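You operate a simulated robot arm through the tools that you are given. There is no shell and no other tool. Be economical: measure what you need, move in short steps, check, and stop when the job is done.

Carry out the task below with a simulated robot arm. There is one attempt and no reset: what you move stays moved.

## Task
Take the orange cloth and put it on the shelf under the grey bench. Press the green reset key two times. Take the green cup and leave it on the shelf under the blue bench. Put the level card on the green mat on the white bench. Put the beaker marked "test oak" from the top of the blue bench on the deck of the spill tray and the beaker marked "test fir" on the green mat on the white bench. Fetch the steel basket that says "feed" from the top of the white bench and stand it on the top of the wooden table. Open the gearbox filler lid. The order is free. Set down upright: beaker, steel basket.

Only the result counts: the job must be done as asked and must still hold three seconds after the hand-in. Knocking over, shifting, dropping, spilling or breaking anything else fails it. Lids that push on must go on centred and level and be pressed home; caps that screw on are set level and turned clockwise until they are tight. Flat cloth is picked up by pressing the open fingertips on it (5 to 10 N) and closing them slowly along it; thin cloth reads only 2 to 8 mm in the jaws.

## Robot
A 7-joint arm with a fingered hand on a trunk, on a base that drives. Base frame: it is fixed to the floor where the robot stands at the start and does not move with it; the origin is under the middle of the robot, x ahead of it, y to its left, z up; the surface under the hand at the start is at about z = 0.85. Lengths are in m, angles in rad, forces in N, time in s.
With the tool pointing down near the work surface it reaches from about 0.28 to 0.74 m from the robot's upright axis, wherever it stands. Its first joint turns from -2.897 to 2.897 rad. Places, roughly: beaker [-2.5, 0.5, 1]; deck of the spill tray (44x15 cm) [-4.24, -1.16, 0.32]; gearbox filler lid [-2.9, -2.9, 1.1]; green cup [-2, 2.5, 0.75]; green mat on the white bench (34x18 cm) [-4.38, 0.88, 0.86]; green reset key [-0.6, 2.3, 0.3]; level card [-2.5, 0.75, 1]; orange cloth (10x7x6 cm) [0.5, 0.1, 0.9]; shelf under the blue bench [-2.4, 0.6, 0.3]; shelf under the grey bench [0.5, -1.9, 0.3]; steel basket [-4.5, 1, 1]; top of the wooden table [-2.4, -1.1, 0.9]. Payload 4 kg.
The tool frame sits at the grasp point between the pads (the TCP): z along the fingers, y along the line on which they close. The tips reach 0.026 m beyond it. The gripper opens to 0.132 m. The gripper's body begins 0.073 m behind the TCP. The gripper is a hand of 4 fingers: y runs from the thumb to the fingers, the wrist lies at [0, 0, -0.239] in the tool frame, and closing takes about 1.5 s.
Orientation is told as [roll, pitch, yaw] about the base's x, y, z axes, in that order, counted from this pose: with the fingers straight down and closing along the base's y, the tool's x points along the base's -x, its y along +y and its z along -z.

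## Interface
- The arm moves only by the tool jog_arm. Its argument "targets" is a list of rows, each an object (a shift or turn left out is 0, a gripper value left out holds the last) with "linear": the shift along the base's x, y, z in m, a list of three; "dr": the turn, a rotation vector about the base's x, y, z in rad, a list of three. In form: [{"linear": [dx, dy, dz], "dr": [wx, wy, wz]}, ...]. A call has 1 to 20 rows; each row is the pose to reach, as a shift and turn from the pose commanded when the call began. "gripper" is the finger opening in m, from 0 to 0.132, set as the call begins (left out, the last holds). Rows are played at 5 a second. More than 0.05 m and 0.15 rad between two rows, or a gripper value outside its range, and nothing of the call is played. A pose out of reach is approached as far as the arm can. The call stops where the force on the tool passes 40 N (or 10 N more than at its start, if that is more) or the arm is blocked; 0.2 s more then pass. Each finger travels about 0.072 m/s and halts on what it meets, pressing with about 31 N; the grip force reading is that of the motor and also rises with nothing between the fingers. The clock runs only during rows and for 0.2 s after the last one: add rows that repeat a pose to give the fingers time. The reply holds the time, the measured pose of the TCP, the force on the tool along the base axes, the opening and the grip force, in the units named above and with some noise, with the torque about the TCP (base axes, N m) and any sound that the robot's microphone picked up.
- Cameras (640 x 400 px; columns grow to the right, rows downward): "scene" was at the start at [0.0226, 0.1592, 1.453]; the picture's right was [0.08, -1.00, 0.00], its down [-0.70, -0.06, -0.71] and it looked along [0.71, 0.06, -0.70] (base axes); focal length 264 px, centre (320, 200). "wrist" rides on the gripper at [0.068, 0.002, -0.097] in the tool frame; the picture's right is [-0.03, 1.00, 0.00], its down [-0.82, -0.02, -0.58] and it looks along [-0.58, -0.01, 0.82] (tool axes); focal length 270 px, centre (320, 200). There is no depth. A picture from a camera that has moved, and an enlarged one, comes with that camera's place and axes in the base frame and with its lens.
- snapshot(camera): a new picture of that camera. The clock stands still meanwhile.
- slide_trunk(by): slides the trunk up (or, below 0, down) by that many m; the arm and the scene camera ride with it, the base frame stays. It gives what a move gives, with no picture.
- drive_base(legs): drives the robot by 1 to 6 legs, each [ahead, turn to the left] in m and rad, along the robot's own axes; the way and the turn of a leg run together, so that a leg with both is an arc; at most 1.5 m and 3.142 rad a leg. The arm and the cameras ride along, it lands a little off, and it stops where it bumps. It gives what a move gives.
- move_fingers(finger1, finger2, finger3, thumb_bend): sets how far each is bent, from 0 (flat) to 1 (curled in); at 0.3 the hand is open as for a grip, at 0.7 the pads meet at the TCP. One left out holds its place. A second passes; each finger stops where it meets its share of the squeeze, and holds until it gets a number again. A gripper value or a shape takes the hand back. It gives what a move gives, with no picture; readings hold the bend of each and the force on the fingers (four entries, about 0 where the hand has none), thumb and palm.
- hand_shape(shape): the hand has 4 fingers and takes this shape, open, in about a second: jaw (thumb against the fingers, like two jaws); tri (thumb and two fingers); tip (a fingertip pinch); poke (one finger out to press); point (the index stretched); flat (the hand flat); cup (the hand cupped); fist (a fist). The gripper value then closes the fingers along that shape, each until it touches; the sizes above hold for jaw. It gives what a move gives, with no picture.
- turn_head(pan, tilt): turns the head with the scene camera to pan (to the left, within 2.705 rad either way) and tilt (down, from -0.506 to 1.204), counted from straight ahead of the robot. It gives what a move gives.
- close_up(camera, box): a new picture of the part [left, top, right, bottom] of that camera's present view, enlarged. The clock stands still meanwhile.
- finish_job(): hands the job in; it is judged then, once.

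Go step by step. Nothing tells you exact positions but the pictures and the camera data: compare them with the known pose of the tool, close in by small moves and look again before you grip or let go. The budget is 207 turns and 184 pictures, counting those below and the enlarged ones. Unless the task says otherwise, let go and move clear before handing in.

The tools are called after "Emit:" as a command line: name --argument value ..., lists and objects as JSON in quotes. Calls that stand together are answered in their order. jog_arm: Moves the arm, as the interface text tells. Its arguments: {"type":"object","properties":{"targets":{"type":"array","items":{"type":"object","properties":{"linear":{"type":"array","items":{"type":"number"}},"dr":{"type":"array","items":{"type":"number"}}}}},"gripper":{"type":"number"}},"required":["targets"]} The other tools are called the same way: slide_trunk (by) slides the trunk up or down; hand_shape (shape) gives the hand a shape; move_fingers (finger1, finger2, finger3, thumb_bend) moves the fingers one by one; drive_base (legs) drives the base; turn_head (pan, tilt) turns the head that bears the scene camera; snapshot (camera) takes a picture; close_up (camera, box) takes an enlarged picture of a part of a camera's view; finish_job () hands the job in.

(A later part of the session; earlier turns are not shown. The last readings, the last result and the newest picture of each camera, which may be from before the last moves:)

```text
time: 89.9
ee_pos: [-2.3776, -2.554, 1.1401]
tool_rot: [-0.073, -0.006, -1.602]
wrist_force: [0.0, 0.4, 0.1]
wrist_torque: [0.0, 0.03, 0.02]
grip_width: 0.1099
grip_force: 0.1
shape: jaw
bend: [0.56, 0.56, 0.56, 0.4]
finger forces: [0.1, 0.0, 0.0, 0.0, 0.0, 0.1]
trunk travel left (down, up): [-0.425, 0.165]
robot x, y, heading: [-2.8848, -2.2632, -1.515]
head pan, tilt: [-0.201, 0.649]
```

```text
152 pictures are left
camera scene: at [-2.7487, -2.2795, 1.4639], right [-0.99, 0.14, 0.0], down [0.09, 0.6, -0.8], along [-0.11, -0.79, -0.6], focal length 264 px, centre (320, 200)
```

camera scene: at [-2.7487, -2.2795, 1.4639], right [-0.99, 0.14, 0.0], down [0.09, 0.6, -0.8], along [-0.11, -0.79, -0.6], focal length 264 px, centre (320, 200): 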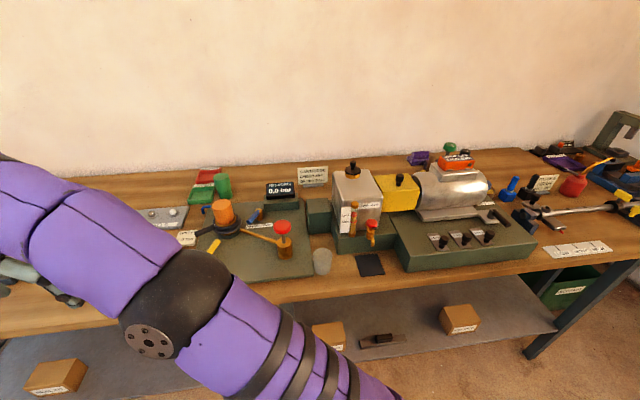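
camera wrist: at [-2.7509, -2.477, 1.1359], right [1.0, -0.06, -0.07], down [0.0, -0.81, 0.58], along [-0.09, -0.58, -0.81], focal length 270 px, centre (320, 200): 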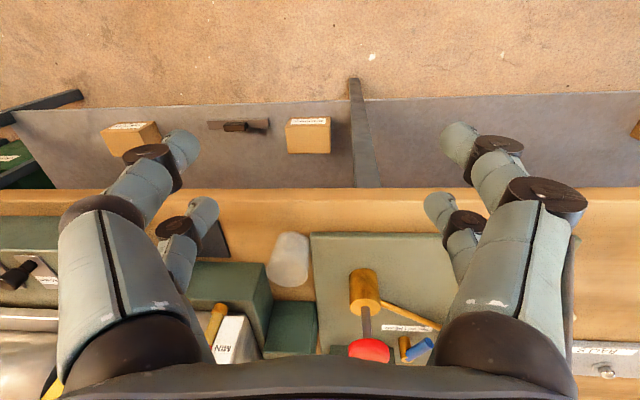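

Emit:
close_up --camera "scene" --box '[328, 152, 384, 187]'

Emit:
close_up --camera "scene" --box '[290, 150, 440, 244]'

```text
11.43 times, centred on (356, 170) of scene
camera zoom: at [-2.7487, -2.2795, 1.4639], right [-0.99, 0.14, 0.0], down [0.09, 0.6, -0.8], along [-0.11, -0.79, -0.6], focal length 3023 px, centre (-91, 549)
```

zoom: 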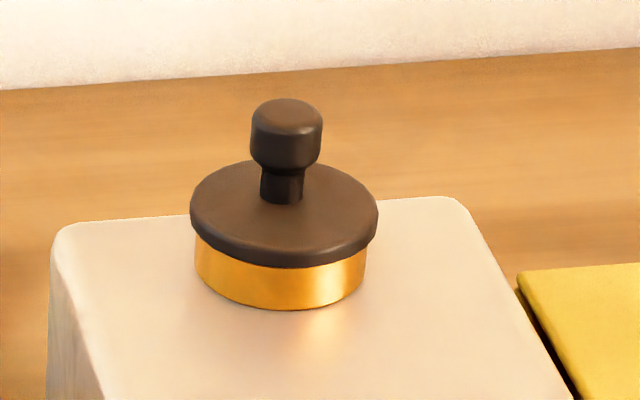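

```text
4.26 times, centred on (365, 197) of scene
camera zoom: at [-2.7487, -2.2795, 1.4639], right [-0.99, 0.14, 0.0], down [0.09, 0.6, -0.8], along [-0.11, -0.79, -0.6], focal length 1126 px, centre (128, 213)
```

zoom: 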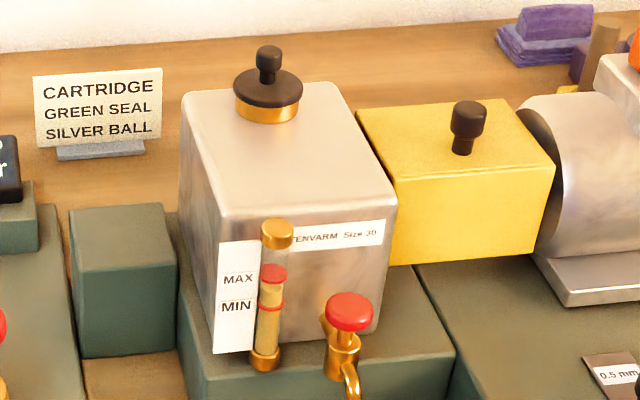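

No hinge is visible; lid disc (≈5 cm) is at about (-2.94, -2.937, 1.065) with a 1.9 cm knob up to z≈1.095. I'll make a fingertip pinch and move above it.

Emit:
hand_shape --shape "tip"

Emit:
jog_arm --targets '[{"linear": [-0.01, 0, 0.04], "dr": [0, -0.073, 0]}, {"linear": [-0.05, -0.02, 0.06], "dr": [0, -0.073, 0]}, {"linear": [-0.09, -0.04, 0.07], "dr": [0, -0.073, 0]}, {"linear": [-0.13, -0.065, 0.07], "dr": [0, -0.073, 0]}, {"linear": [-0.17, -0.09, 0.07], "dr": [0, -0.073, 0]}, {"linear": [-0.21, -0.115, 0.07], "dr": [0, -0.073, 0]}, {"linear": [-0.25, -0.14, 0.07], "dr": [0, -0.073, 0]}, {"linear": [-0.29, -0.165, 0.07], "dr": [0, -0.073, 0]}, {"linear": [-0.33, -0.19, 0.07], "dr": [0, -0.073, 0]}, {"linear": [-0.37, -0.215, 0.07], "dr": [0, -0.073, 0]}, {"linear": [-0.41, -0.24, 0.07], "dr": [0, -0.073, 0]}, {"linear": [-0.45, -0.265, 0.07], "dr": [0, -0.073, 0]}, {"linear": [-0.49, -0.29, 0.07], "dr": [0, -0.073, 0]}, {"linear": [-0.53, -0.32, 0.07], "dr": [0, -0.073, 0]}, {"linear": [-0.562, -0.35, 0.07], "dr": [0, -0.073, 0]}]'

Emit:
snapshot --camera "wrist"

Emit:
snapshot --camera "scene"

```text
time: 90.8
ee_pos: [-2.3783, -2.5526, 1.1399]
tool_rot: [-0.073, -0.004, -1.601]
wrist_force: [0.1, -0.7, -0.9]
wrist_torque: [-0.01, 0.02, 0.01]
grip_width: 0.1318
grip_force: 0.1
shape: tip
bend: [0.3, 0.3, 0.3, 0.3]
finger forces: [0.0, 0.1, 0.1, 0.0, 0.0, 0.0]
trunk travel left (down, up): [-0.425, 0.165]
robot x, y, heading: [-2.8845, -2.2624, -1.514]
head pan, tilt: [-0.201, 0.649]
```

```text
time: 94.0
ee_pos: [-2.9004, -2.846, 1.2002]
tool_rot: [0.001, -0.006, -1.6]
wrist_force: [0.1, -0.1, -0.2]
wrist_torque: [0.01, -0.01, 0.01]
grip_width: 0.1321
grip_force: 0.0
shape: tip
bend: [0.3, 0.3, 0.3, 0.3]
finger forces: [0.1, 0.1, 0.0, 0.0, 0.1, 0.1]
out of reach, approached as far as the arm can: row 13, 14, 15
trunk travel left (down, up): [-0.425, 0.165]
robot x, y, heading: [-2.8886, -2.2658, -1.51]
head pan, tilt: [-0.201, 0.649]
```

```text
149 pictures are left
camera wrist: at [-2.897, -2.7772, 1.2964], right [1.0, -0.05, 0.0], down [-0.04, -0.81, 0.58], along [-0.03, -0.58, -0.81], focal length 270 px, centre (320, 200)
```

wrist: 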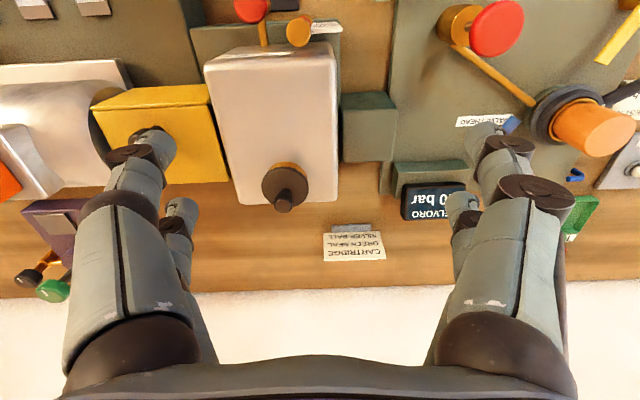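

```text
148 pictures are left
camera scene: at [-2.7499, -2.2798, 1.4639], right [-0.99, 0.14, 0.0], down [0.09, 0.6, -0.8], along [-0.11, -0.79, -0.6], focal length 264 px, centre (320, 200)
```

scene: 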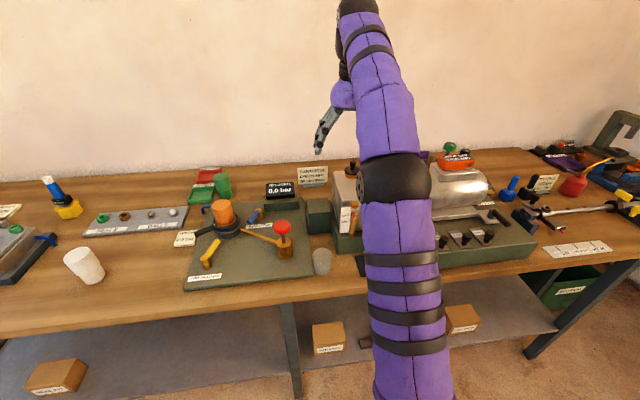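

The lid is at about (-2.94, -2.925), slightly beyond reach at this height. I'll raise the trunk and come a little closer.

Emit:
slide_trunk --by 0.12

Emit:
drive_base --legs '[[0.06, 0]]'

Emit:
jog_arm --targets '[{"linear": [0.0, 0, -0.04]}, {"linear": [0.0, 0, -0.08]}, {"linear": [0.0, 0, -0.12]}, {"linear": [-0.01, -0.01, -0.14]}]'

Emit:
snapshot --camera "wrist"

```text
time: 95.5
ee_pos: [-2.8994, -2.8457, 1.3198]
tool_rot: [0.0, -0.006, -1.6]
wrist_force: [0.4, -0.5, 0.8]
wrist_torque: [0.02, 0.02, 0.0]
grip_width: 0.1318
grip_force: 0.1
shape: tip
bend: [0.3, 0.3, 0.3, 0.3]
finger forces: [0.1, 0.1, 0.1, 0.0, 0.0, 0.0]
trunk travel left (down, up): [-0.545, 0.045]
robot x, y, heading: [-2.8889, -2.2592, -1.512]
head pan, tilt: [-0.201, 0.649]
```

```text
time: 96.5
ee_pos: [-2.8968, -2.9091, 1.3186]
tool_rot: [-0.001, -0.006, -1.602]
wrist_force: [-1.0, -0.1, 0.1]
wrist_torque: [0.01, -0.04, 0.04]
grip_width: 0.1321
grip_force: 0.1
shape: tip
bend: [0.3, 0.3, 0.3, 0.3]
finger forces: [0.0, 0.1, 0.0, 0.1, 0.1, 0.0]
trunk travel left (down, up): [-0.545, 0.045]
robot x, y, heading: [-2.8823, -2.3218, -1.514]
head pan, tilt: [-0.201, 0.649]
```

```text
time: 97.5
ee_pos: [-2.9063, -2.9175, 1.1763]
tool_rot: [0.001, -0.005, -1.6]
wrist_force: [-0.2, 0.4, 0.7]
wrist_torque: [0.01, 0.0, 0.03]
grip_width: 0.132
grip_force: 0.0
shape: tip
bend: [0.3, 0.3, 0.3, 0.3]
finger forces: [0.0, 0.0, 0.0, 0.0, 0.1, 0.0]
trunk travel left (down, up): [-0.545, 0.045]
robot x, y, heading: [-2.8846, -2.3197, -1.513]
head pan, tilt: [-0.201, 0.649]
```

```text
147 pictures are left
camera wrist: at [-2.9025, -2.8493, 1.2741], right [1.0, -0.06, 0.0], down [-0.05, -0.81, 0.58], along [-0.03, -0.58, -0.81], focal length 270 px, centre (320, 200)
```

wrist: 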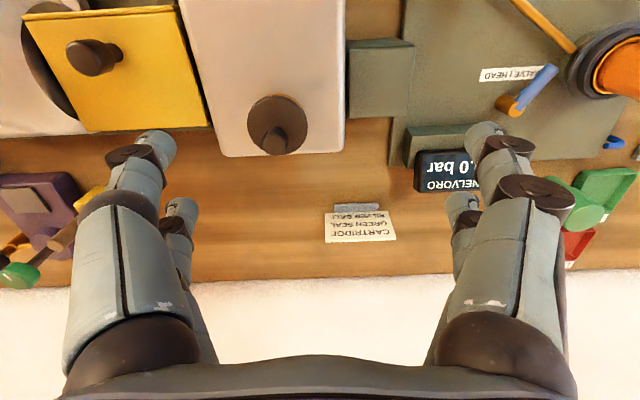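

The knob is at (-2.939, -2.925). I'll partly close the pinch here in free air to see how the fingertips meet.

Emit:
jog_arm --targets '[{"linear": [-0.016, -0.003, 0]}, {"linear": [-0.033, -0.006, 0]}, {"linear": [-0.033, -0.006, 0]}, {"linear": [-0.033, -0.006, 0]}, {"linear": [-0.033, -0.006, 0]}, {"linear": [-0.033, -0.006, 0]}]' --gripper 0.035

Emit:
snapshot --camera "wrist"

```text
time: 98.9
ee_pos: [-2.9387, -2.9244, 1.1794]
tool_rot: [0.001, -0.005, -1.601]
wrist_force: [0.4, 0.2, -0.3]
wrist_torque: [0.0, 0.01, 0.01]
grip_width: 0.0352
grip_force: 0.1
shape: tip
bend: [0.73, 0.73, 0.73, 0.7]
finger forces: [0.0, 0.0, 0.0, 0.0, 0.1, 0.0]
trunk travel left (down, up): [-0.545, 0.045]
robot x, y, heading: [-2.8801, -2.3217, -1.516]
head pan, tilt: [-0.201, 0.649]
```

```text
146 pictures are left
camera wrist: at [-2.9344, -2.8549, 1.2756], right [1.0, -0.06, 0.0], down [-0.04, -0.81, 0.58], along [-0.03, -0.58, -0.81], focal length 270 px, centre (320, 200)
```

wrist: 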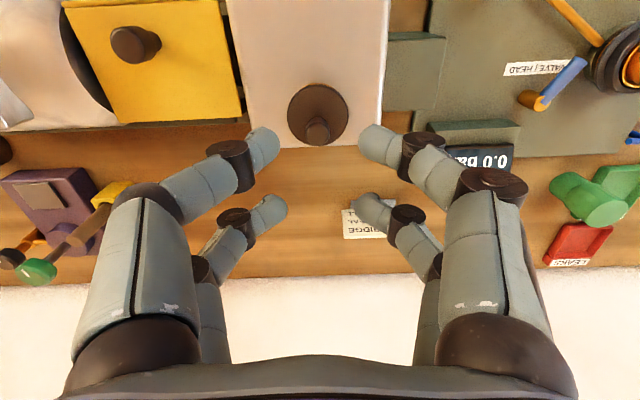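

The fingers form two pairs, about ±2 cm along the tool x. I'll take the knob with the near pair, so the TCP goes 1.8 cm beyond the knob.

Emit:
jog_arm --targets '[{"linear": [0, -0.018, -0.02]}, {"linear": [0, -0.018, -0.05]}, {"linear": [0, -0.018, -0.079]}, {"linear": [0, -0.018, -0.079]}]' --gripper 0.05

Emit:
snapshot --camera "wrist"

```text
time: 99.9
ee_pos: [-2.9399, -2.9452, 1.1004]
tool_rot: [-0.003, -0.005, -1.602]
wrist_force: [-0.8, -0.2, 0.2]
wrist_torque: [-0.01, -0.04, 0.01]
grip_width: 0.0496
grip_force: 0.1
shape: tip
bend: [0.73, 0.73, 0.73, 0.7]
finger forces: [0.1, 0.0, 0.1, 0.0, 0.1, 0.1]
trunk travel left (down, up): [-0.545, 0.045]
robot x, y, heading: [-2.8804, -2.3229, -1.51]
head pan, tilt: [-0.201, 0.649]
```

```text
145 pictures are left
camera wrist: at [-2.9367, -2.8756, 1.1968], right [1.0, -0.06, 0.0], down [-0.04, -0.81, 0.58], along [-0.03, -0.58, -0.81], focal length 270 px, centre (320, 200)
```

wrist: 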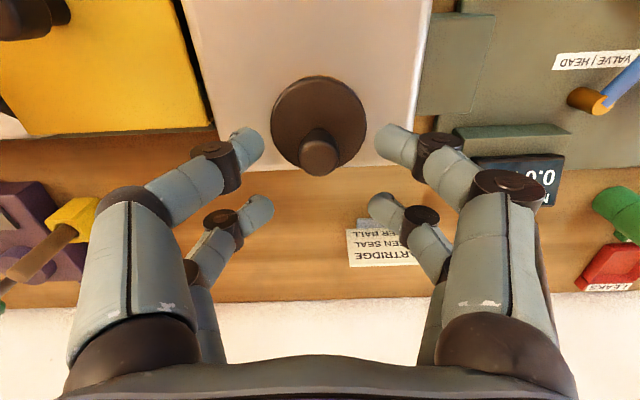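

The near pair lines up with the knob. Closing.

Emit:
jog_arm --targets '[{}, {}, {}, {}, {}, {}]' --gripper 0.0

Emit:
snapshot --camera "wrist"

```text
time: 101.3
ee_pos: [-2.9407, -2.9436, 1.0999]
tool_rot: [0.001, -0.005, -1.601]
wrist_force: [-0.8, 5.4, -4.6]
wrist_torque: [-0.01, 0.04, 0.04]
grip_width: 0.0037
grip_force: 31.0
shape: tip
bend: [0.72, 0.61, 0.61, 0.7]
finger forces: [27.4, 0.0, 0.1, 0.1, 27.3, 0.1]
trunk travel left (down, up): [-0.545, 0.045]
robot x, y, heading: [-2.8807, -2.322, -1.516]
head pan, tilt: [-0.201, 0.649]
```

```text
144 pictures are left
camera wrist: at [-2.9368, -2.875, 1.1969], right [1.0, -0.06, 0.0], down [-0.04, -0.81, 0.58], along [-0.03, -0.58, -0.81], focal length 270 px, centre (320, 200)
```

wrist: 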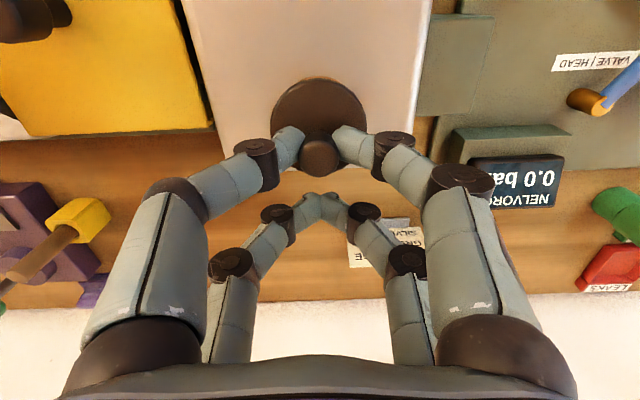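

The near pair holds the knob. I'll lift slightly and see how the lid behaves.

Emit:
jog_arm --targets '[{"linear": [0, 0, 0.004]}, {"linear": [0, 0, 0.008]}]'

Emit:
snapshot --camera "wrist"

```text
time: 101.9
ee_pos: [-2.9411, -2.9416, 1.1067]
tool_rot: [0.001, 0.002, -1.6]
wrist_force: [-0.6, 16.0, -20.0]
wrist_torque: [-0.2, 0.04, 0.12]
grip_width: 0.003
grip_force: 30.8
shape: tip
bend: [0.72, 0.61, 0.61, 0.7]
finger forces: [26.4, 0.1, 0.1, 0.0, 25.9, 0.0]
trunk travel left (down, up): [-0.545, 0.045]
robot x, y, heading: [-2.8815, -2.3233, -1.517]
head pan, tilt: [-0.201, 0.649]
```

```text
143 pictures are left
camera wrist: at [-2.9366, -2.8728, 1.2038], right [1.0, -0.06, 0.0], down [-0.04, -0.82, 0.58], along [-0.03, -0.58, -0.82], focal length 270 px, centre (320, 200)
```

wrist: 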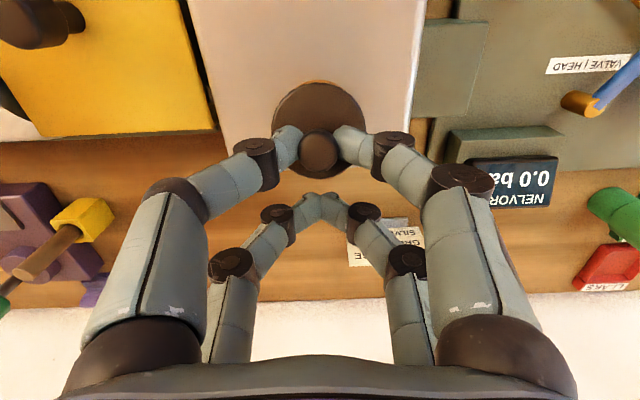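

The reaction (+y, −z) suggests the lid hinges on the near side, its far edge rising. I'll follow a small arc up and toward the robot and check the forces.

Emit:
jog_arm --targets '[{"linear": [0, 0.005, 0.002], "dr": [-0.07, 0, 0]}, {"linear": [0, 0.01, 0.004], "dr": [-0.15, 0, 0]}]'

Emit:
snapshot --camera "wrist"

```text
time: 102.5
ee_pos: [-2.9399, -2.9345, 1.1125]
tool_rot: [0.004, -0.157, -1.601]
wrist_force: [-2.2, 5.8, -13.9]
wrist_torque: [-0.21, 0.03, 0.07]
grip_width: 0.0033
grip_force: 31.0
shape: tip
bend: [0.72, 0.61, 0.61, 0.7]
finger forces: [26.1, 0.1, 0.1, 0.0, 27.7, 0.0]
trunk travel left (down, up): [-0.545, 0.045]
robot x, y, heading: [-2.8818, -2.3219, -1.516]
head pan, tilt: [-0.201, 0.649]
```

```text
142 pictures are left
camera wrist: at [-2.9363, -2.8504, 1.1978], right [1.0, -0.05, 0.01], down [-0.04, -0.71, 0.7], along [-0.03, -0.7, -0.72], focal length 270 px, centre (320, 200)
```

wrist: 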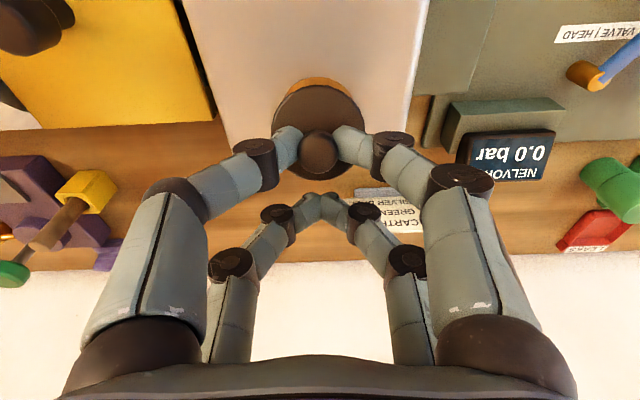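

Emit:
close_up --camera "wrist" --box '[240, 60, 400, 160]'

Emit:
snapshot --camera "scene"

```text
4.00 times, centred on (320, 110) of wrist
camera zoom: at [-2.9363, -2.8504, 1.1978], right [1.0, -0.05, 0.01], down [-0.04, -0.71, 0.7], along [-0.03, -0.7, -0.72], focal length 1081 px, centre (320, 560)
```

zoom: 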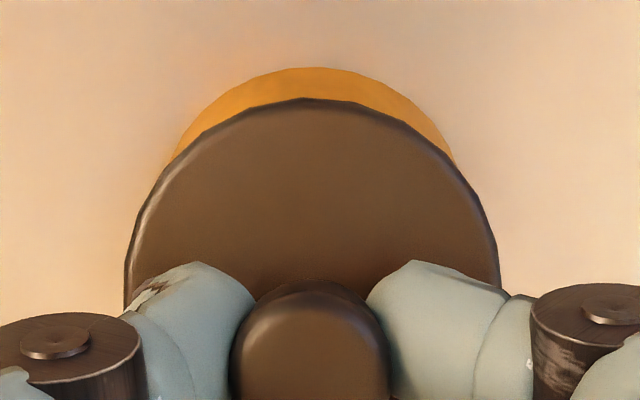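

```text
140 pictures are left
camera scene: at [-2.7458, -2.3419, 1.5839], right [-0.99, 0.14, 0.0], down [0.09, 0.6, -0.8], along [-0.11, -0.79, -0.6], focal length 264 px, centre (320, 200)
```

scene: 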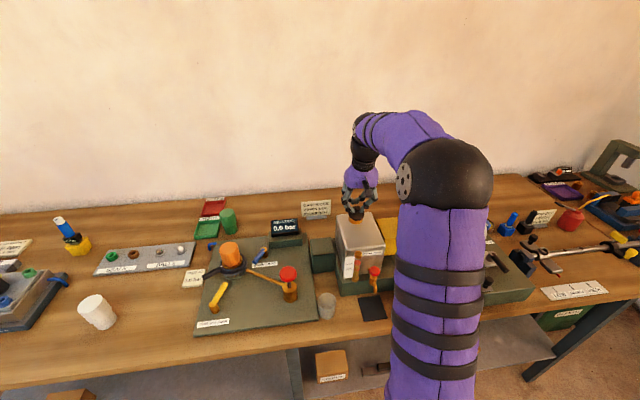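

Emit:
close_up --camera "scene" --box '[328, 185, 392, 225]'

```text
10.00 times, centred on (360, 205) of scene
camera zoom: at [-2.7458, -2.3419, 1.5839], right [-0.99, 0.14, 0.0], down [0.09, 0.6, -0.8], along [-0.11, -0.79, -0.6], focal length 2645 px, centre (-80, 150)
```

zoom: 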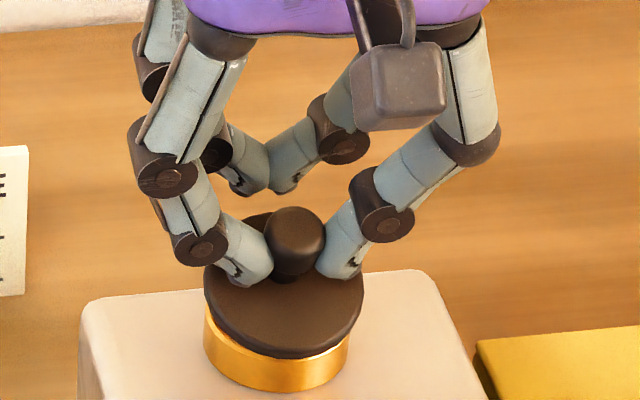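

The lid is visibly tilting toward me, so the hinge is on the near side. I'll follow the arc in two parts.

Emit:
jog_arm --targets '[{"linear": [0, 0.0049, 0.0027], "dr": [-0.09, 0, 0]}, {"linear": [0, 0.0098, 0.0053], "dr": [-0.175, 0, 0]}, {"linear": [0, 0.0155, 0.007], "dr": [-0.27, 0, 0]}, {"linear": [0, 0.0213, 0.0085], "dr": [-0.365, 0, 0]}, {"linear": [0, 0.0275, 0.009], "dr": [-0.465, 0, 0]}, {"linear": [0, 0.0335, 0.0093], "dr": [-0.565, 0, 0]}]'

Emit:
close_up --camera "scene" --box '[328, 185, 392, 225]'

```text
time: 103.9
ee_pos: [-2.9403, -2.8997, 1.1222]
tool_rot: [0.028, -0.721, -1.611]
wrist_force: [-4.0, -5.0, -1.9]
wrist_torque: [-0.26, 0.04, -0.03]
grip_width: 0.003
grip_force: 30.7
shape: tip
bend: [0.72, 0.61, 0.61, 0.7]
finger forces: [25.7, 0.1, 0.1, 0.0, 29.2, 0.0]
trunk travel left (down, up): [-0.545, 0.045]
robot x, y, heading: [-2.8812, -2.3224, -1.514]
head pan, tilt: [-0.201, 0.649]
```

```text
10.00 times, centred on (360, 205) of scene
camera zoom: at [-2.7458, -2.3424, 1.5839], right [-0.99, 0.14, 0.0], down [0.09, 0.6, -0.8], along [-0.11, -0.79, -0.61], focal length 2645 px, centre (-80, 150)
```

zoom: 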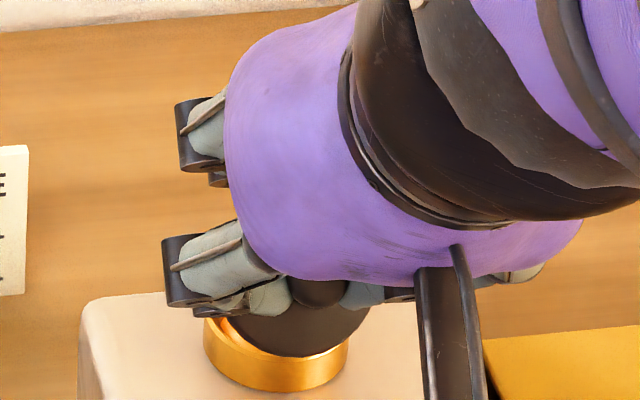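

The arc model fits: the neck's mouth is visible. Continuing to fully open.

Emit:
jog_arm --targets '[{"linear": [0, 0.0059, -0.0011], "dr": [-0.1, 0, 0]}, {"linear": [0, 0.0118, -0.0023], "dr": [-0.2, 0, 0]}, {"linear": [0, 0.017, -0.0045], "dr": [-0.29, 0, 0]}, {"linear": [0, 0.0222, -0.0071], "dr": [-0.38, 0, 0]}, {"linear": [0, 0.0291, -0.0125], "dr": [-0.5, 0, 0]}]'

Emit:
close_up --camera "scene" --box '[328, 185, 392, 225]'

Emit:
snapshot --camera "wrist"

```text
time: 104.6
ee_pos: [-2.9229, -2.8961, 1.1068]
tool_rot: [0.005, -0.874, -1.56]
wrist_force: [1.2, -1.8, 10.5]
wrist_torque: [-0.04, 0.24, 0.07]
grip_width: 0.0012
grip_force: 31.1
shape: tip
bend: [0.75, 0.61, 0.62, 0.71]
finger forces: [0.1, 0.1, 0.9, 0.0, 0.0, 0.0]
out of reach, approached as far as the arm can: row 2
trunk travel left (down, up): [-0.545, 0.045]
robot x, y, heading: [-2.8856, -2.3261, -1.514]
head pan, tilt: [-0.201, 0.649]
stopped in row 3: the force on the tool passed its limit at 48 N (the readings are from after the stop); the commanded pose is now the measured one
```

```text
10.00 times, centred on (360, 205) of scene
camera zoom: at [-2.744, -2.3405, 1.584], right [-0.99, 0.14, 0.0], down [0.09, 0.6, -0.8], along [-0.12, -0.79, -0.6], focal length 2645 px, centre (-80, 150)
```

zoom: 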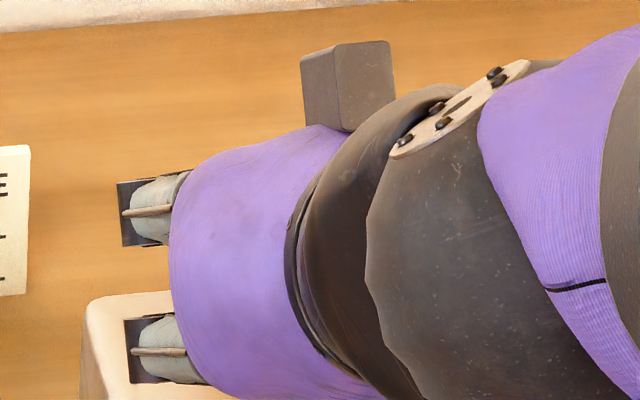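

```text
136 pictures are left
camera wrist: at [-2.9222, -2.7778, 1.1163], right [1.0, 0.0, 0.02], down [-0.02, -0.08, 1.0], along [0.0, -1.0, -0.08], focal length 270 px, centre (320, 200)
```

wrist: 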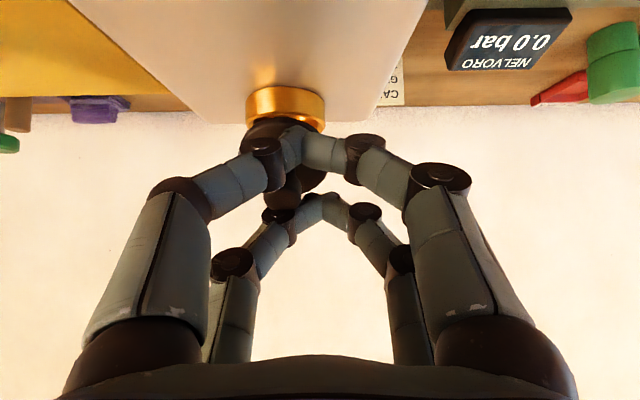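

The knob slipped out of the pinch part way; the lid seems half open behind the fingers. I'll open the fingers slightly and look at where it rests.

Emit:
jog_arm --targets '[{}, {}, {}, {}]' --gripper 0.05

Emit:
snapshot --camera "wrist"

```text
time: 105.6
ee_pos: [-2.9239, -2.8955, 1.1039]
tool_rot: [0.008, -0.868, -1.564]
wrist_force: [-0.2, -0.7, 0.1]
wrist_torque: [-0.01, 0.0, -0.02]
grip_width: 0.0497
grip_force: 0.1
shape: tip
bend: [0.74, 0.74, 0.74, 0.7]
finger forces: [0.0, 0.0, 0.0, 0.1, 0.0, 0.0]
trunk travel left (down, up): [-0.545, 0.045]
robot x, y, heading: [-2.8861, -2.327, -1.515]
head pan, tilt: [-0.201, 0.649]
```

```text
135 pictures are left
camera wrist: at [-2.923, -2.7775, 1.1145], right [1.0, 0.0, 0.02], down [-0.03, -0.09, 1.0], along [0.0, -1.0, -0.09], focal length 270 px, centre (320, 200)
```

wrist: 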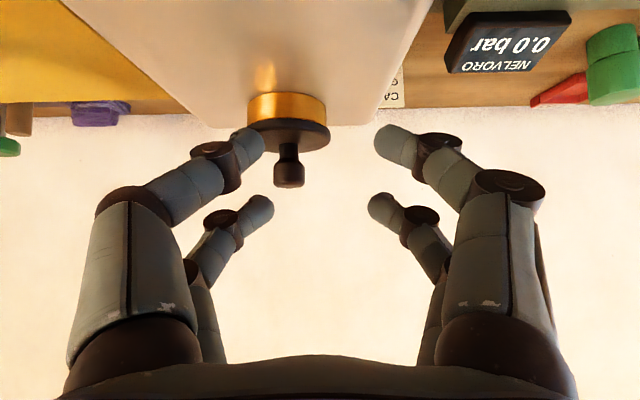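

The lid fell shut again, so it must go past vertical. I'll back out, set the hand upright and regrip with the far finger pair, which leaves room for the lid to swing.

Emit:
jog_arm --targets '[{"linear": [0, 0.03, 0.025]}, {"linear": [0, 0.06, 0.05]}, {"linear": [0, 0.06, 0.09], "dr": [0.14, 0, 0]}, {"linear": [0, 0.05, 0.12], "dr": [0.28, 0, 0]}, {"linear": [0, 0.04, 0.14], "dr": [0.42, 0, 0]}, {"linear": [0, 0.03, 0.14], "dr": [0.56, 0, 0]}, {"linear": [0, 0.02, 0.12], "dr": [0.7, 0, 0]}, {"linear": [0, 0.01, 0.1], "dr": [0.84, 0, 0]}, {"linear": [0, 0.0, 0.08], "dr": [0.868, 0, 0]}]'

Emit:
snapshot --camera "wrist"

```text
time: 107.6
ee_pos: [-2.9239, -2.8964, 1.1846]
tool_rot: [0.014, 0.0, -1.568]
wrist_force: [0.2, -0.5, 0.2]
wrist_torque: [0.04, 0.0, 0.03]
grip_width: 0.0503
grip_force: 0.0
shape: tip
bend: [0.73, 0.73, 0.73, 0.7]
finger forces: [0.0, 0.1, 0.0, 0.0, 0.1, 0.0]
trunk travel left (down, up): [-0.545, 0.045]
robot x, y, heading: [-2.8818, -2.3221, -1.518]
head pan, tilt: [-0.201, 0.649]
```

```text
134 pictures are left
camera wrist: at [-2.9241, -2.8284, 1.2815], right [1.0, -0.02, 0.01], down [-0.03, -0.82, 0.58], along [0.0, -0.58, -0.82], focal length 270 px, centre (320, 200)
```

wrist: 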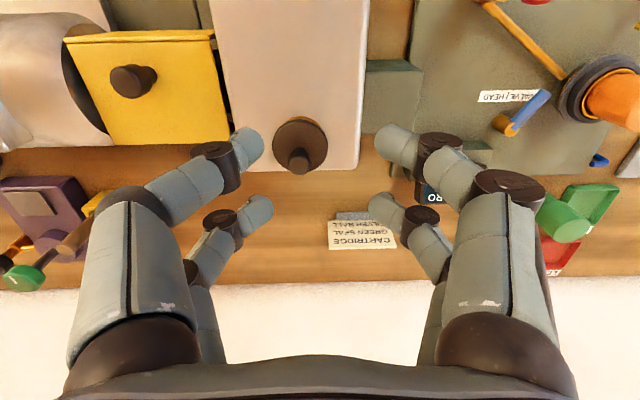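

Knob confirmed at (-2.94, -2.926). Descending with the far pair over it and closing.

Emit:
jog_arm --targets '[{"linear": [-0.016, -0.012, -0.02]}, {"linear": [-0.016, -0.012, -0.055]}, {"linear": [-0.016, -0.012, -0.086]}, {"linear": [-0.016, -0.012, -0.086]}]'

Emit:
jog_arm --targets '[{}, {}, {}, {}, {}, {}]' --gripper 0.0

Emit:
snapshot --camera "wrist"

```text
time: 108.6
ee_pos: [-2.9397, -2.9092, 1.0987]
tool_rot: [0.013, 0.0, -1.565]
wrist_force: [0.0, -0.6, 0.2]
wrist_torque: [-0.01, 0.02, -0.04]
grip_width: 0.0499
grip_force: 0.0
shape: tip
bend: [0.73, 0.73, 0.73, 0.7]
finger forces: [0.1, 0.1, 0.0, 0.0, 0.0, 0.0]
trunk travel left (down, up): [-0.545, 0.045]
robot x, y, heading: [-2.8782, -2.3191, -1.517]
head pan, tilt: [-0.201, 0.649]
```

```text
time: 110.0
ee_pos: [-2.9407, -2.9082, 1.0983]
tool_rot: [0.014, -0.002, -1.565]
wrist_force: [-0.9, 6.5, -4.3]
wrist_torque: [0.18, 0.02, 0.01]
grip_width: 0.0001
grip_force: 30.8
shape: tip
bend: [0.61, 0.72, 0.72, 0.7]
finger forces: [0.0, 27.0, 27.0, 0.0, 0.0, 0.1]
trunk travel left (down, up): [-0.545, 0.045]
robot x, y, heading: [-2.8772, -2.3246, -1.516]
head pan, tilt: [-0.201, 0.649]
```

```text
133 pictures are left
camera wrist: at [-2.9402, -2.8396, 1.1955], right [1.0, -0.02, 0.01], down [-0.03, -0.82, 0.58], along [0.0, -0.58, -0.82], focal length 270 px, centre (320, 200)
```

wrist: 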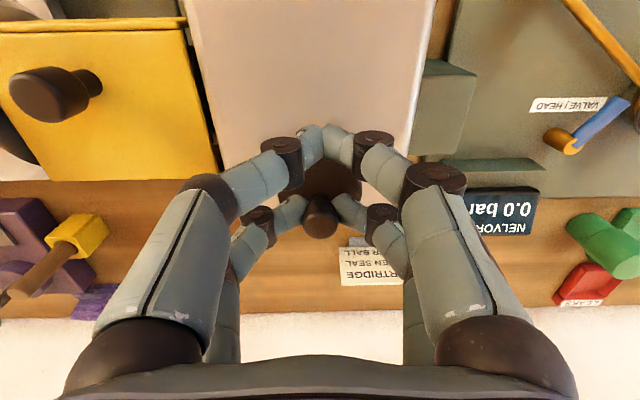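

Held by fingers 2 and 3. Following the arc, hand nearly upright.

Emit:
jog_arm --targets '[{"linear": [0, 0.004, 0.0035]}, {"linear": [0, 0.0076, 0.0064]}, {"linear": [0, 0.0127, 0.0078], "dr": [-0.05, 0, 0]}, {"linear": [0, 0.0178, 0.0084], "dr": [-0.1, 0, 0]}, {"linear": [0, 0.0232, 0.0084], "dr": [-0.15, 0, 0]}, {"linear": [0, 0.0285, 0.0075], "dr": [-0.2, 0, 0]}, {"linear": [0, 0.0338, 0.0058], "dr": [-0.25, 0, 0]}, {"linear": [0, 0.0388, 0.0035], "dr": [-0.3, 0, 0]}]'

Emit:
snapshot --camera "wrist"

Emit:
close_up --camera "scene" --box '[328, 185, 392, 225]'

```text
time: 111.8
ee_pos: [-2.9401, -2.8694, 1.098]
tool_rot: [0.012, -0.296, -1.566]
wrist_force: [1.2, -5.2, -15.2]
wrist_torque: [0.28, -0.03, 0.04]
grip_width: 0.0
grip_force: 31.2
shape: tip
bend: [0.61, 0.72, 0.73, 0.7]
finger forces: [0.0, 22.8, 22.1, 0.0, 0.0, 0.0]
trunk travel left (down, up): [-0.545, 0.045]
robot x, y, heading: [-2.8799, -2.3218, -1.513]
head pan, tilt: [-0.201, 0.649]
```

```text
132 pictures are left
camera wrist: at [-2.9395, -2.7763, 1.1717], right [1.0, -0.01, 0.02], down [-0.03, -0.61, 0.79], along [0.0, -0.79, -0.61], focal length 270 px, centre (320, 200)
```

wrist: 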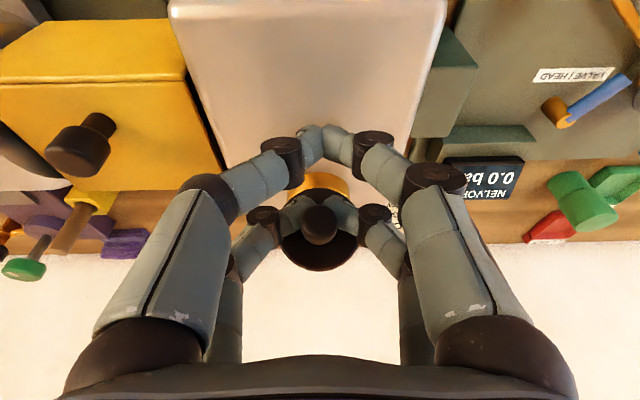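

```text
10.00 times, centred on (360, 205) of scene
camera zoom: at [-2.7454, -2.3437, 1.5835], right [-0.99, 0.14, 0.0], down [0.09, 0.6, -0.8], along [-0.11, -0.79, -0.61], focal length 2645 px, centre (-80, 150)
```

zoom: 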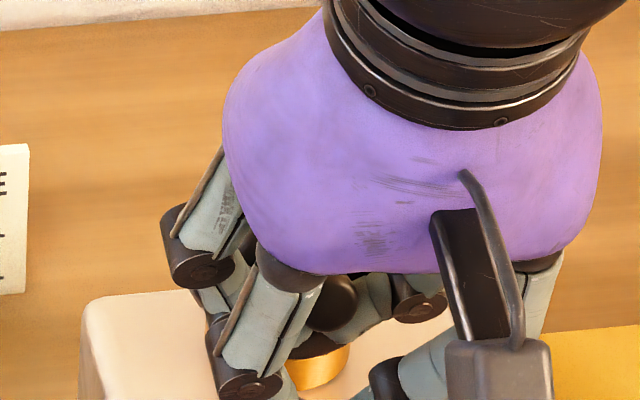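

The lid follows well. Continuing past vertical.

Emit:
jog_arm --targets '[{"linear": [0, 0.003, -0.003], "dr": [-0.03, 0, 0]}, {"linear": [0, 0.0055, -0.0055], "dr": [-0.06, 0, 0]}, {"linear": [0, 0.0095, -0.0095], "dr": [-0.11, 0, 0]}, {"linear": [0, 0.0126, -0.0135], "dr": [-0.16, 0, 0]}, {"linear": [0, 0.0155, -0.018], "dr": [-0.2, 0, 0]}]'

Emit:
snapshot --camera "wrist"

```text
time: 113.0
ee_pos: [-2.9398, -2.8572, 1.0866]
tool_rot: [0.012, -0.508, -1.567]
wrist_force: [0.2, -19.1, 1.5]
wrist_torque: [0.51, -0.18, -0.01]
grip_width: 0.0001
grip_force: 30.7
shape: tip
bend: [0.62, 0.72, 0.73, 0.7]
finger forces: [0.1, 23.4, 23.8, 0.0, 0.0, 0.0]
trunk travel left (down, up): [-0.545, 0.045]
robot x, y, heading: [-2.8832, -2.3257, -1.512]
head pan, tilt: [-0.201, 0.649]
```

```text
130 pictures are left
camera wrist: at [-2.9387, -2.7502, 1.1372], right [1.0, -0.01, 0.02], down [-0.02, -0.43, 0.9], along [0.0, -0.9, -0.43], focal length 270 px, centre (320, 200)
```

wrist: 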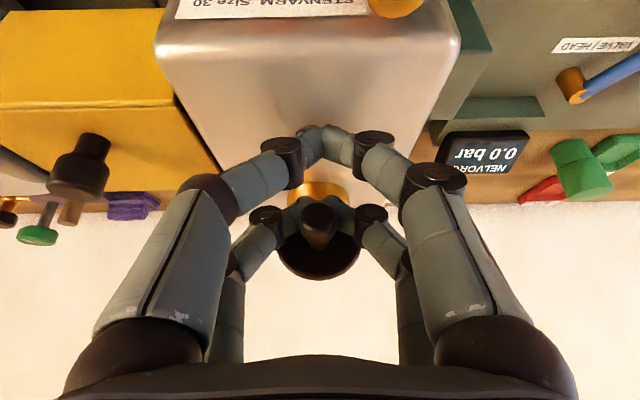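

The lid seems to be at about 99°. I'll release and see if it stays.

Emit:
jog_arm --targets '[{"linear": [0, 0, 0]}, {}, {}, {}]' --gripper 0.05

Emit:
snapshot --camera "wrist"

```text
time: 114.0
ee_pos: [-2.9392, -2.8532, 1.0845]
tool_rot: [0.011, -0.503, -1.566]
wrist_force: [0.6, 2.7, 4.6]
wrist_torque: [0.05, 0.05, -0.04]
grip_width: 0.0493
grip_force: 0.0
shape: tip
bend: [0.74, 0.74, 0.74, 0.7]
finger forces: [1.5, 0.0, 0.1, 0.0, 3.3, 0.0]
trunk travel left (down, up): [-0.545, 0.045]
robot x, y, heading: [-2.8809, -2.326, -1.512]
head pan, tilt: [-0.201, 0.649]
```

```text
129 pictures are left
camera wrist: at [-2.9385, -2.7462, 1.1365], right [1.0, -0.01, 0.02], down [-0.02, -0.44, 0.9], along [0.0, -0.9, -0.44], focal length 270 px, centre (320, 200)
```

wrist: 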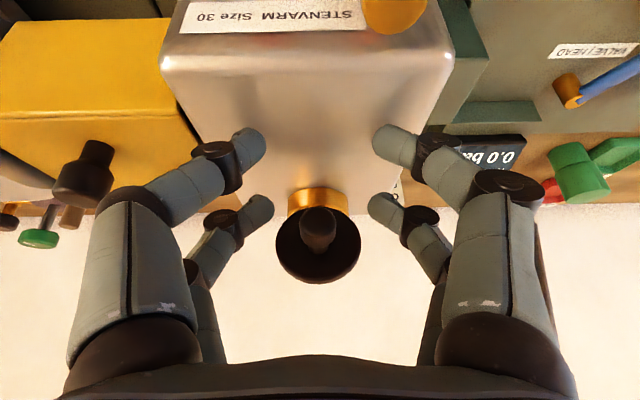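

The lid stays open. Backing out along the hand's axis and re-squaring.

Emit:
jog_arm --targets '[{"linear": [0, 0.002, 0.01]}, {"linear": [0, 0.017, 0.045]}, {"linear": [0, 0.03, 0.09]}, {"linear": [0, 0.04, 0.13]}, {"linear": [0.03, 0.06, 0.15], "dr": [0.14, 0, 0]}, {"linear": [0.06, 0.08, 0.15], "dr": [0.28, 0, 0]}, {"linear": [0.09, 0.1, 0.15], "dr": [0.42, 0, 0]}, {"linear": [0.13, 0.12, 0.15], "dr": [0.503, 0, 0]}, {"linear": [0.17, 0.14, 0.15], "dr": [0.503, 0, 0]}, {"linear": [0.21, 0.16, 0.15], "dr": [0.503, 0, 0]}, {"linear": [0.25, 0.18, 0.15], "dr": [0.503, 0, 0]}, {"linear": [0.29, 0.2, 0.15], "dr": [0.503, 0, 0]}]'

Emit:
close_up --camera "scene" --box '[328, 185, 392, 225]'

```text
time: 116.6
ee_pos: [-2.6499, -2.6538, 1.2357]
tool_rot: [0.012, -0.001, -1.565]
wrist_force: [-0.1, 0.1, 0.3]
wrist_torque: [0.01, -0.03, -0.01]
grip_width: 0.0499
grip_force: 0.1
shape: tip
bend: [0.74, 0.74, 0.74, 0.7]
finger forces: [0.1, 0.1, 0.1, 0.0, 0.0, 0.0]
trunk travel left (down, up): [-0.545, 0.045]
robot x, y, heading: [-2.8839, -2.3272, -1.515]
head pan, tilt: [-0.201, 0.649]
```

```text
10.00 times, centred on (360, 205) of scene
camera zoom: at [-2.7451, -2.3414, 1.5838], right [-0.99, 0.14, 0.0], down [0.09, 0.6, -0.8], along [-0.11, -0.79, -0.6], focal length 2645 px, centre (-80, 150)
```

zoom: 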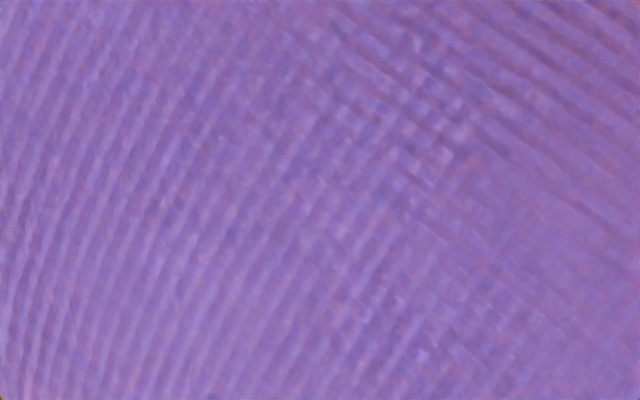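

Emit:
drive_base --legs '[[-0.35, 0]]'

Emit:
snapshot --camera "scene"

Emit:
turn_head --pan -1.6 --tilt 0.4

Emit:
snapshot --camera "scene"

Emit:
turn_head --pan -2.6 --tilt 0.4

Emit:
snapshot --camera "scene"

```text
time: 118.9
ee_pos: [-2.6705, -2.3084, 1.2361]
tool_rot: [0.015, 0.0, -1.57]
wrist_force: [0.5, 1.0, -0.6]
wrist_torque: [-0.02, 0.0, -0.02]
grip_width: 0.05
grip_force: 0.0
shape: tip
bend: [0.74, 0.74, 0.74, 0.7]
finger forces: [0.0, 0.0, 0.0, 0.0, 0.1, 0.0]
trunk travel left (down, up): [-0.545, 0.045]
robot x, y, heading: [-2.9001, -1.9785, -1.522]
head pan, tilt: [-0.201, 0.649]
```

```text
127 pictures are left
camera scene: at [-2.7642, -1.9944, 1.5839], right [-0.99, 0.15, 0.0], down [0.09, 0.6, -0.8], along [-0.12, -0.79, -0.6], focal length 264 px, centre (320, 200)
```

scene: 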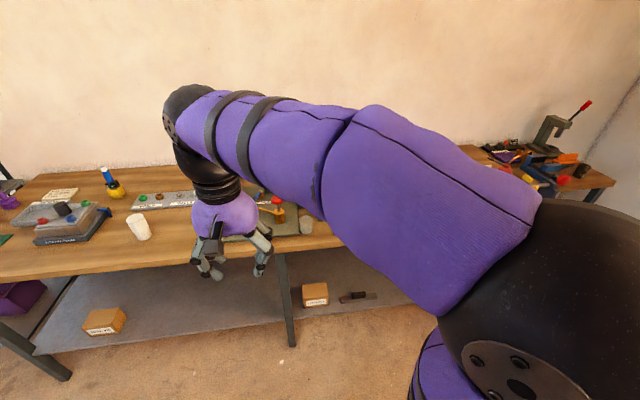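

```text
time: 120.4
ee_pos: [-2.6712, -2.3079, 1.2366]
tool_rot: [0.013, 0.0, -1.569]
wrist_force: [0.5, -0.9, 0.2]
wrist_torque: [-0.01, -0.02, 0.01]
grip_width: 0.0494
grip_force: 0.0
shape: tip
bend: [0.74, 0.74, 0.74, 0.7]
finger forces: [0.0, 0.0, 0.0, 0.0, 0.0, 0.0]
trunk travel left (down, up): [-0.545, 0.045]
robot x, y, heading: [-2.9052, -1.9746, -1.522]
head pan, tilt: [-1.6, 0.4]
```

```text
126 pictures are left
camera scene: at [-2.8438, -1.9109, 1.6064], right [-0.02, 1.0, 0.0], down [0.39, 0.01, -0.92], along [-0.92, -0.02, -0.39], focal length 264 px, centre (320, 200)
```

scene: 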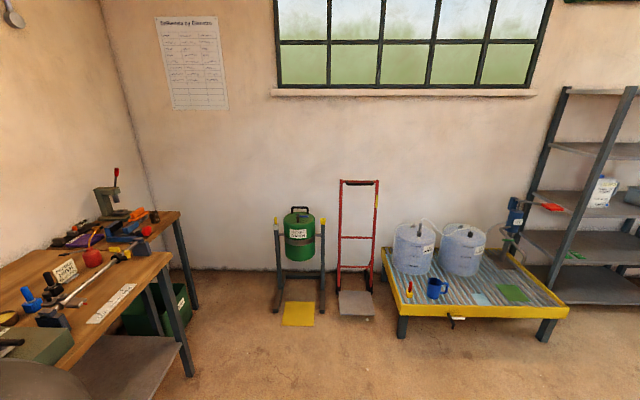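

```text
time: 121.7
ee_pos: [-2.6713, -2.3082, 1.2364]
tool_rot: [0.014, 0.0, -1.571]
wrist_force: [-0.1, -0.2, 0.2]
wrist_torque: [0.03, -0.02, -0.02]
grip_width: 0.0498
grip_force: 0.1
shape: tip
bend: [0.74, 0.74, 0.74, 0.7]
finger forces: [0.1, 0.0, 0.0, 0.0, 0.1, 0.1]
trunk travel left (down, up): [-0.545, 0.045]
robot x, y, heading: [-2.9014, -1.9784, -1.526]
head pan, tilt: [-2.601, 0.4]
```

```text
125 pictures are left
camera scene: at [-2.8029, -1.8321, 1.6064], right [0.83, 0.56, 0.0], down [0.22, -0.32, -0.92], along [-0.51, 0.76, -0.39], focal length 264 px, centre (320, 200)
```

scene: 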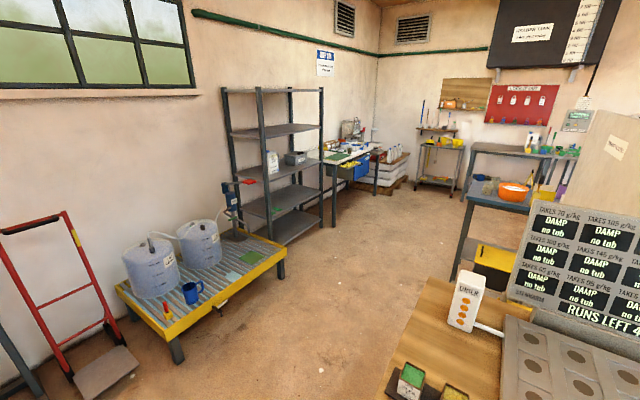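

The gearbox is done pending a later look. Next I'll drive west then north to the white bench via the clear corridor at x≈-3.5.

Emit:
drive_base --legs '[[0, -1.618], [0.62, 0]]'

Emit:
turn_head --pan 1.9 --tilt 0.35

Emit:
snapshot --camera "scene"

```text
time: 129.6
ee_pos: [-3.8704, -2.1738, 1.2347]
tool_rot: [0.014, 0.001, 3.077]
wrist_force: [0.1, -0.1, 0.4]
wrist_torque: [-0.03, 0.01, 0.01]
grip_width: 0.0493
grip_force: 0.0
shape: tip
bend: [0.74, 0.74, 0.74, 0.7]
finger forces: [0.0, 0.1, 0.1, 0.1, 0.0, 0.0]
trunk travel left (down, up): [-0.545, 0.045]
robot x, y, heading: [-3.5207, -1.9633, 3.133]
head pan, tilt: [-2.601, 0.4]
```

```text
time: 133.2
ee_pos: [-3.8698, -2.1742, 1.2369]
tool_rot: [0.014, 0.0, 3.075]
wrist_force: [1.0, 0.3, 0.1]
wrist_torque: [-0.01, 0.01, 0.0]
grip_width: 0.0495
grip_force: 0.1
shape: tip
bend: [0.74, 0.74, 0.74, 0.7]
finger forces: [0.0, 0.1, 0.1, 0.0, 0.1, 0.0]
trunk travel left (down, up): [-0.545, 0.045]
robot x, y, heading: [-3.5193, -1.9653, 3.13]
head pan, tilt: [1.901, 0.351]
```

```text
124 pictures are left
camera scene: at [-3.4351, -2.2076, 1.6109], right [-0.95, -0.31, 0.0], down [-0.11, 0.33, -0.94], along [0.29, -0.89, -0.34], focal length 264 px, centre (320, 200)
```

scene: 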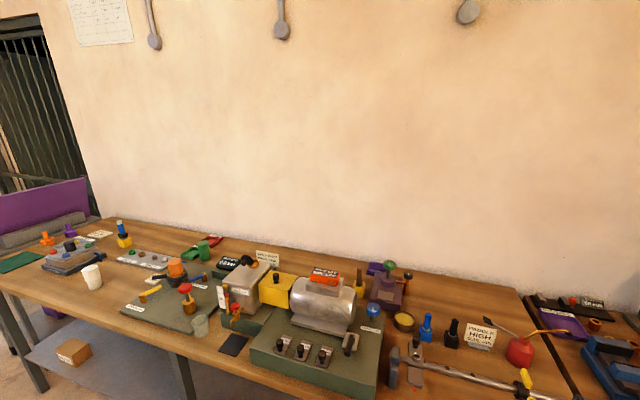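

Emit:
close_up --camera "scene" --box '[210, 240, 290, 290]'

Emit:
drive_base --legs '[[0, -1.562], [1.45, 0], [1.38, 0], [0, 1.571]]'

Emit:
turn_head --pan -0.25 --tilt 0.6

Emit:
snapshot --camera "scene"

```text
8.00 times, centred on (250, 265) of scene
camera zoom: at [-3.4351, -2.2076, 1.6109], right [-0.95, -0.31, 0.0], down [-0.11, 0.33, -0.94], along [0.29, -0.89, -0.34], focal length 2116 px, centre (880, -320)
```

zoom: 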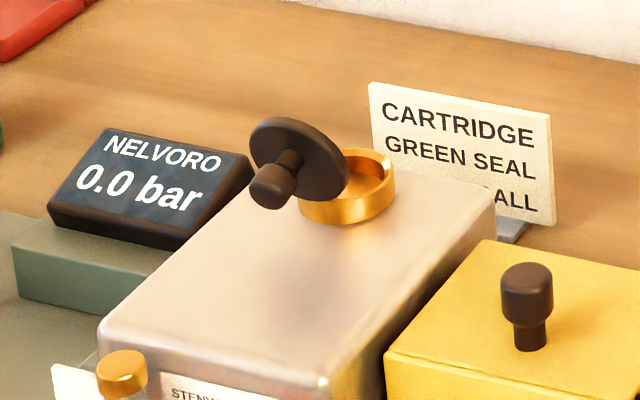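

```text
time: 155.5
ee_pos: [-3.782, 0.673, 1.2355]
tool_rot: [0.014, 0.0, 3.075]
wrist_force: [-0.3, 0.2, 0.4]
wrist_torque: [-0.04, 0.04, 0.01]
grip_width: 0.0497
grip_force: 0.1
shape: tip
bend: [0.74, 0.74, 0.74, 0.7]
finger forces: [0.0, 0.0, 0.0, 0.1, 0.1, 0.1]
trunk travel left (down, up): [-0.545, 0.045]
robot x, y, heading: [-3.437, 0.8812, 3.128]
head pan, tilt: [1.901, 0.351]
```

```text
time: 157.5
ee_pos: [-3.7831, 0.6723, 1.2351]
tool_rot: [0.015, 0.001, 3.075]
wrist_force: [0.0, 0.2, -0.3]
wrist_torque: [0.01, -0.01, 0.0]
grip_width: 0.0496
grip_force: 0.1
shape: tip
bend: [0.74, 0.74, 0.74, 0.7]
finger forces: [0.0, 0.0, 0.0, 0.0, 0.0, 0.0]
trunk travel left (down, up): [-0.545, 0.045]
robot x, y, heading: [-3.4358, 0.8838, 3.128]
head pan, tilt: [-0.25, 0.6]
```

```text
122 pictures are left
camera scene: at [-3.4627, 0.7498, 1.5881], right [0.26, 0.97, 0.0], down [0.55, -0.15, -0.83], along [-0.8, 0.21, -0.56], focal length 264 px, centre (320, 200)
```

scene: 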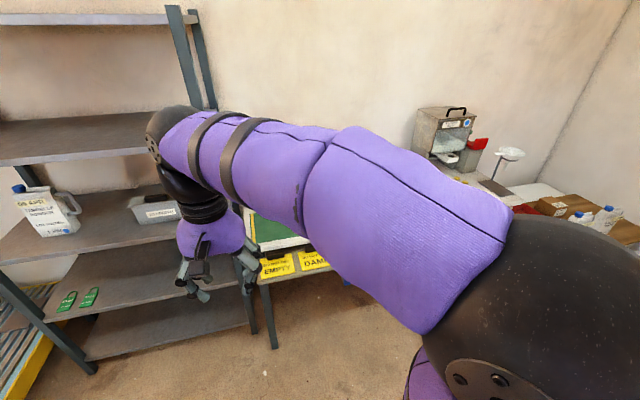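

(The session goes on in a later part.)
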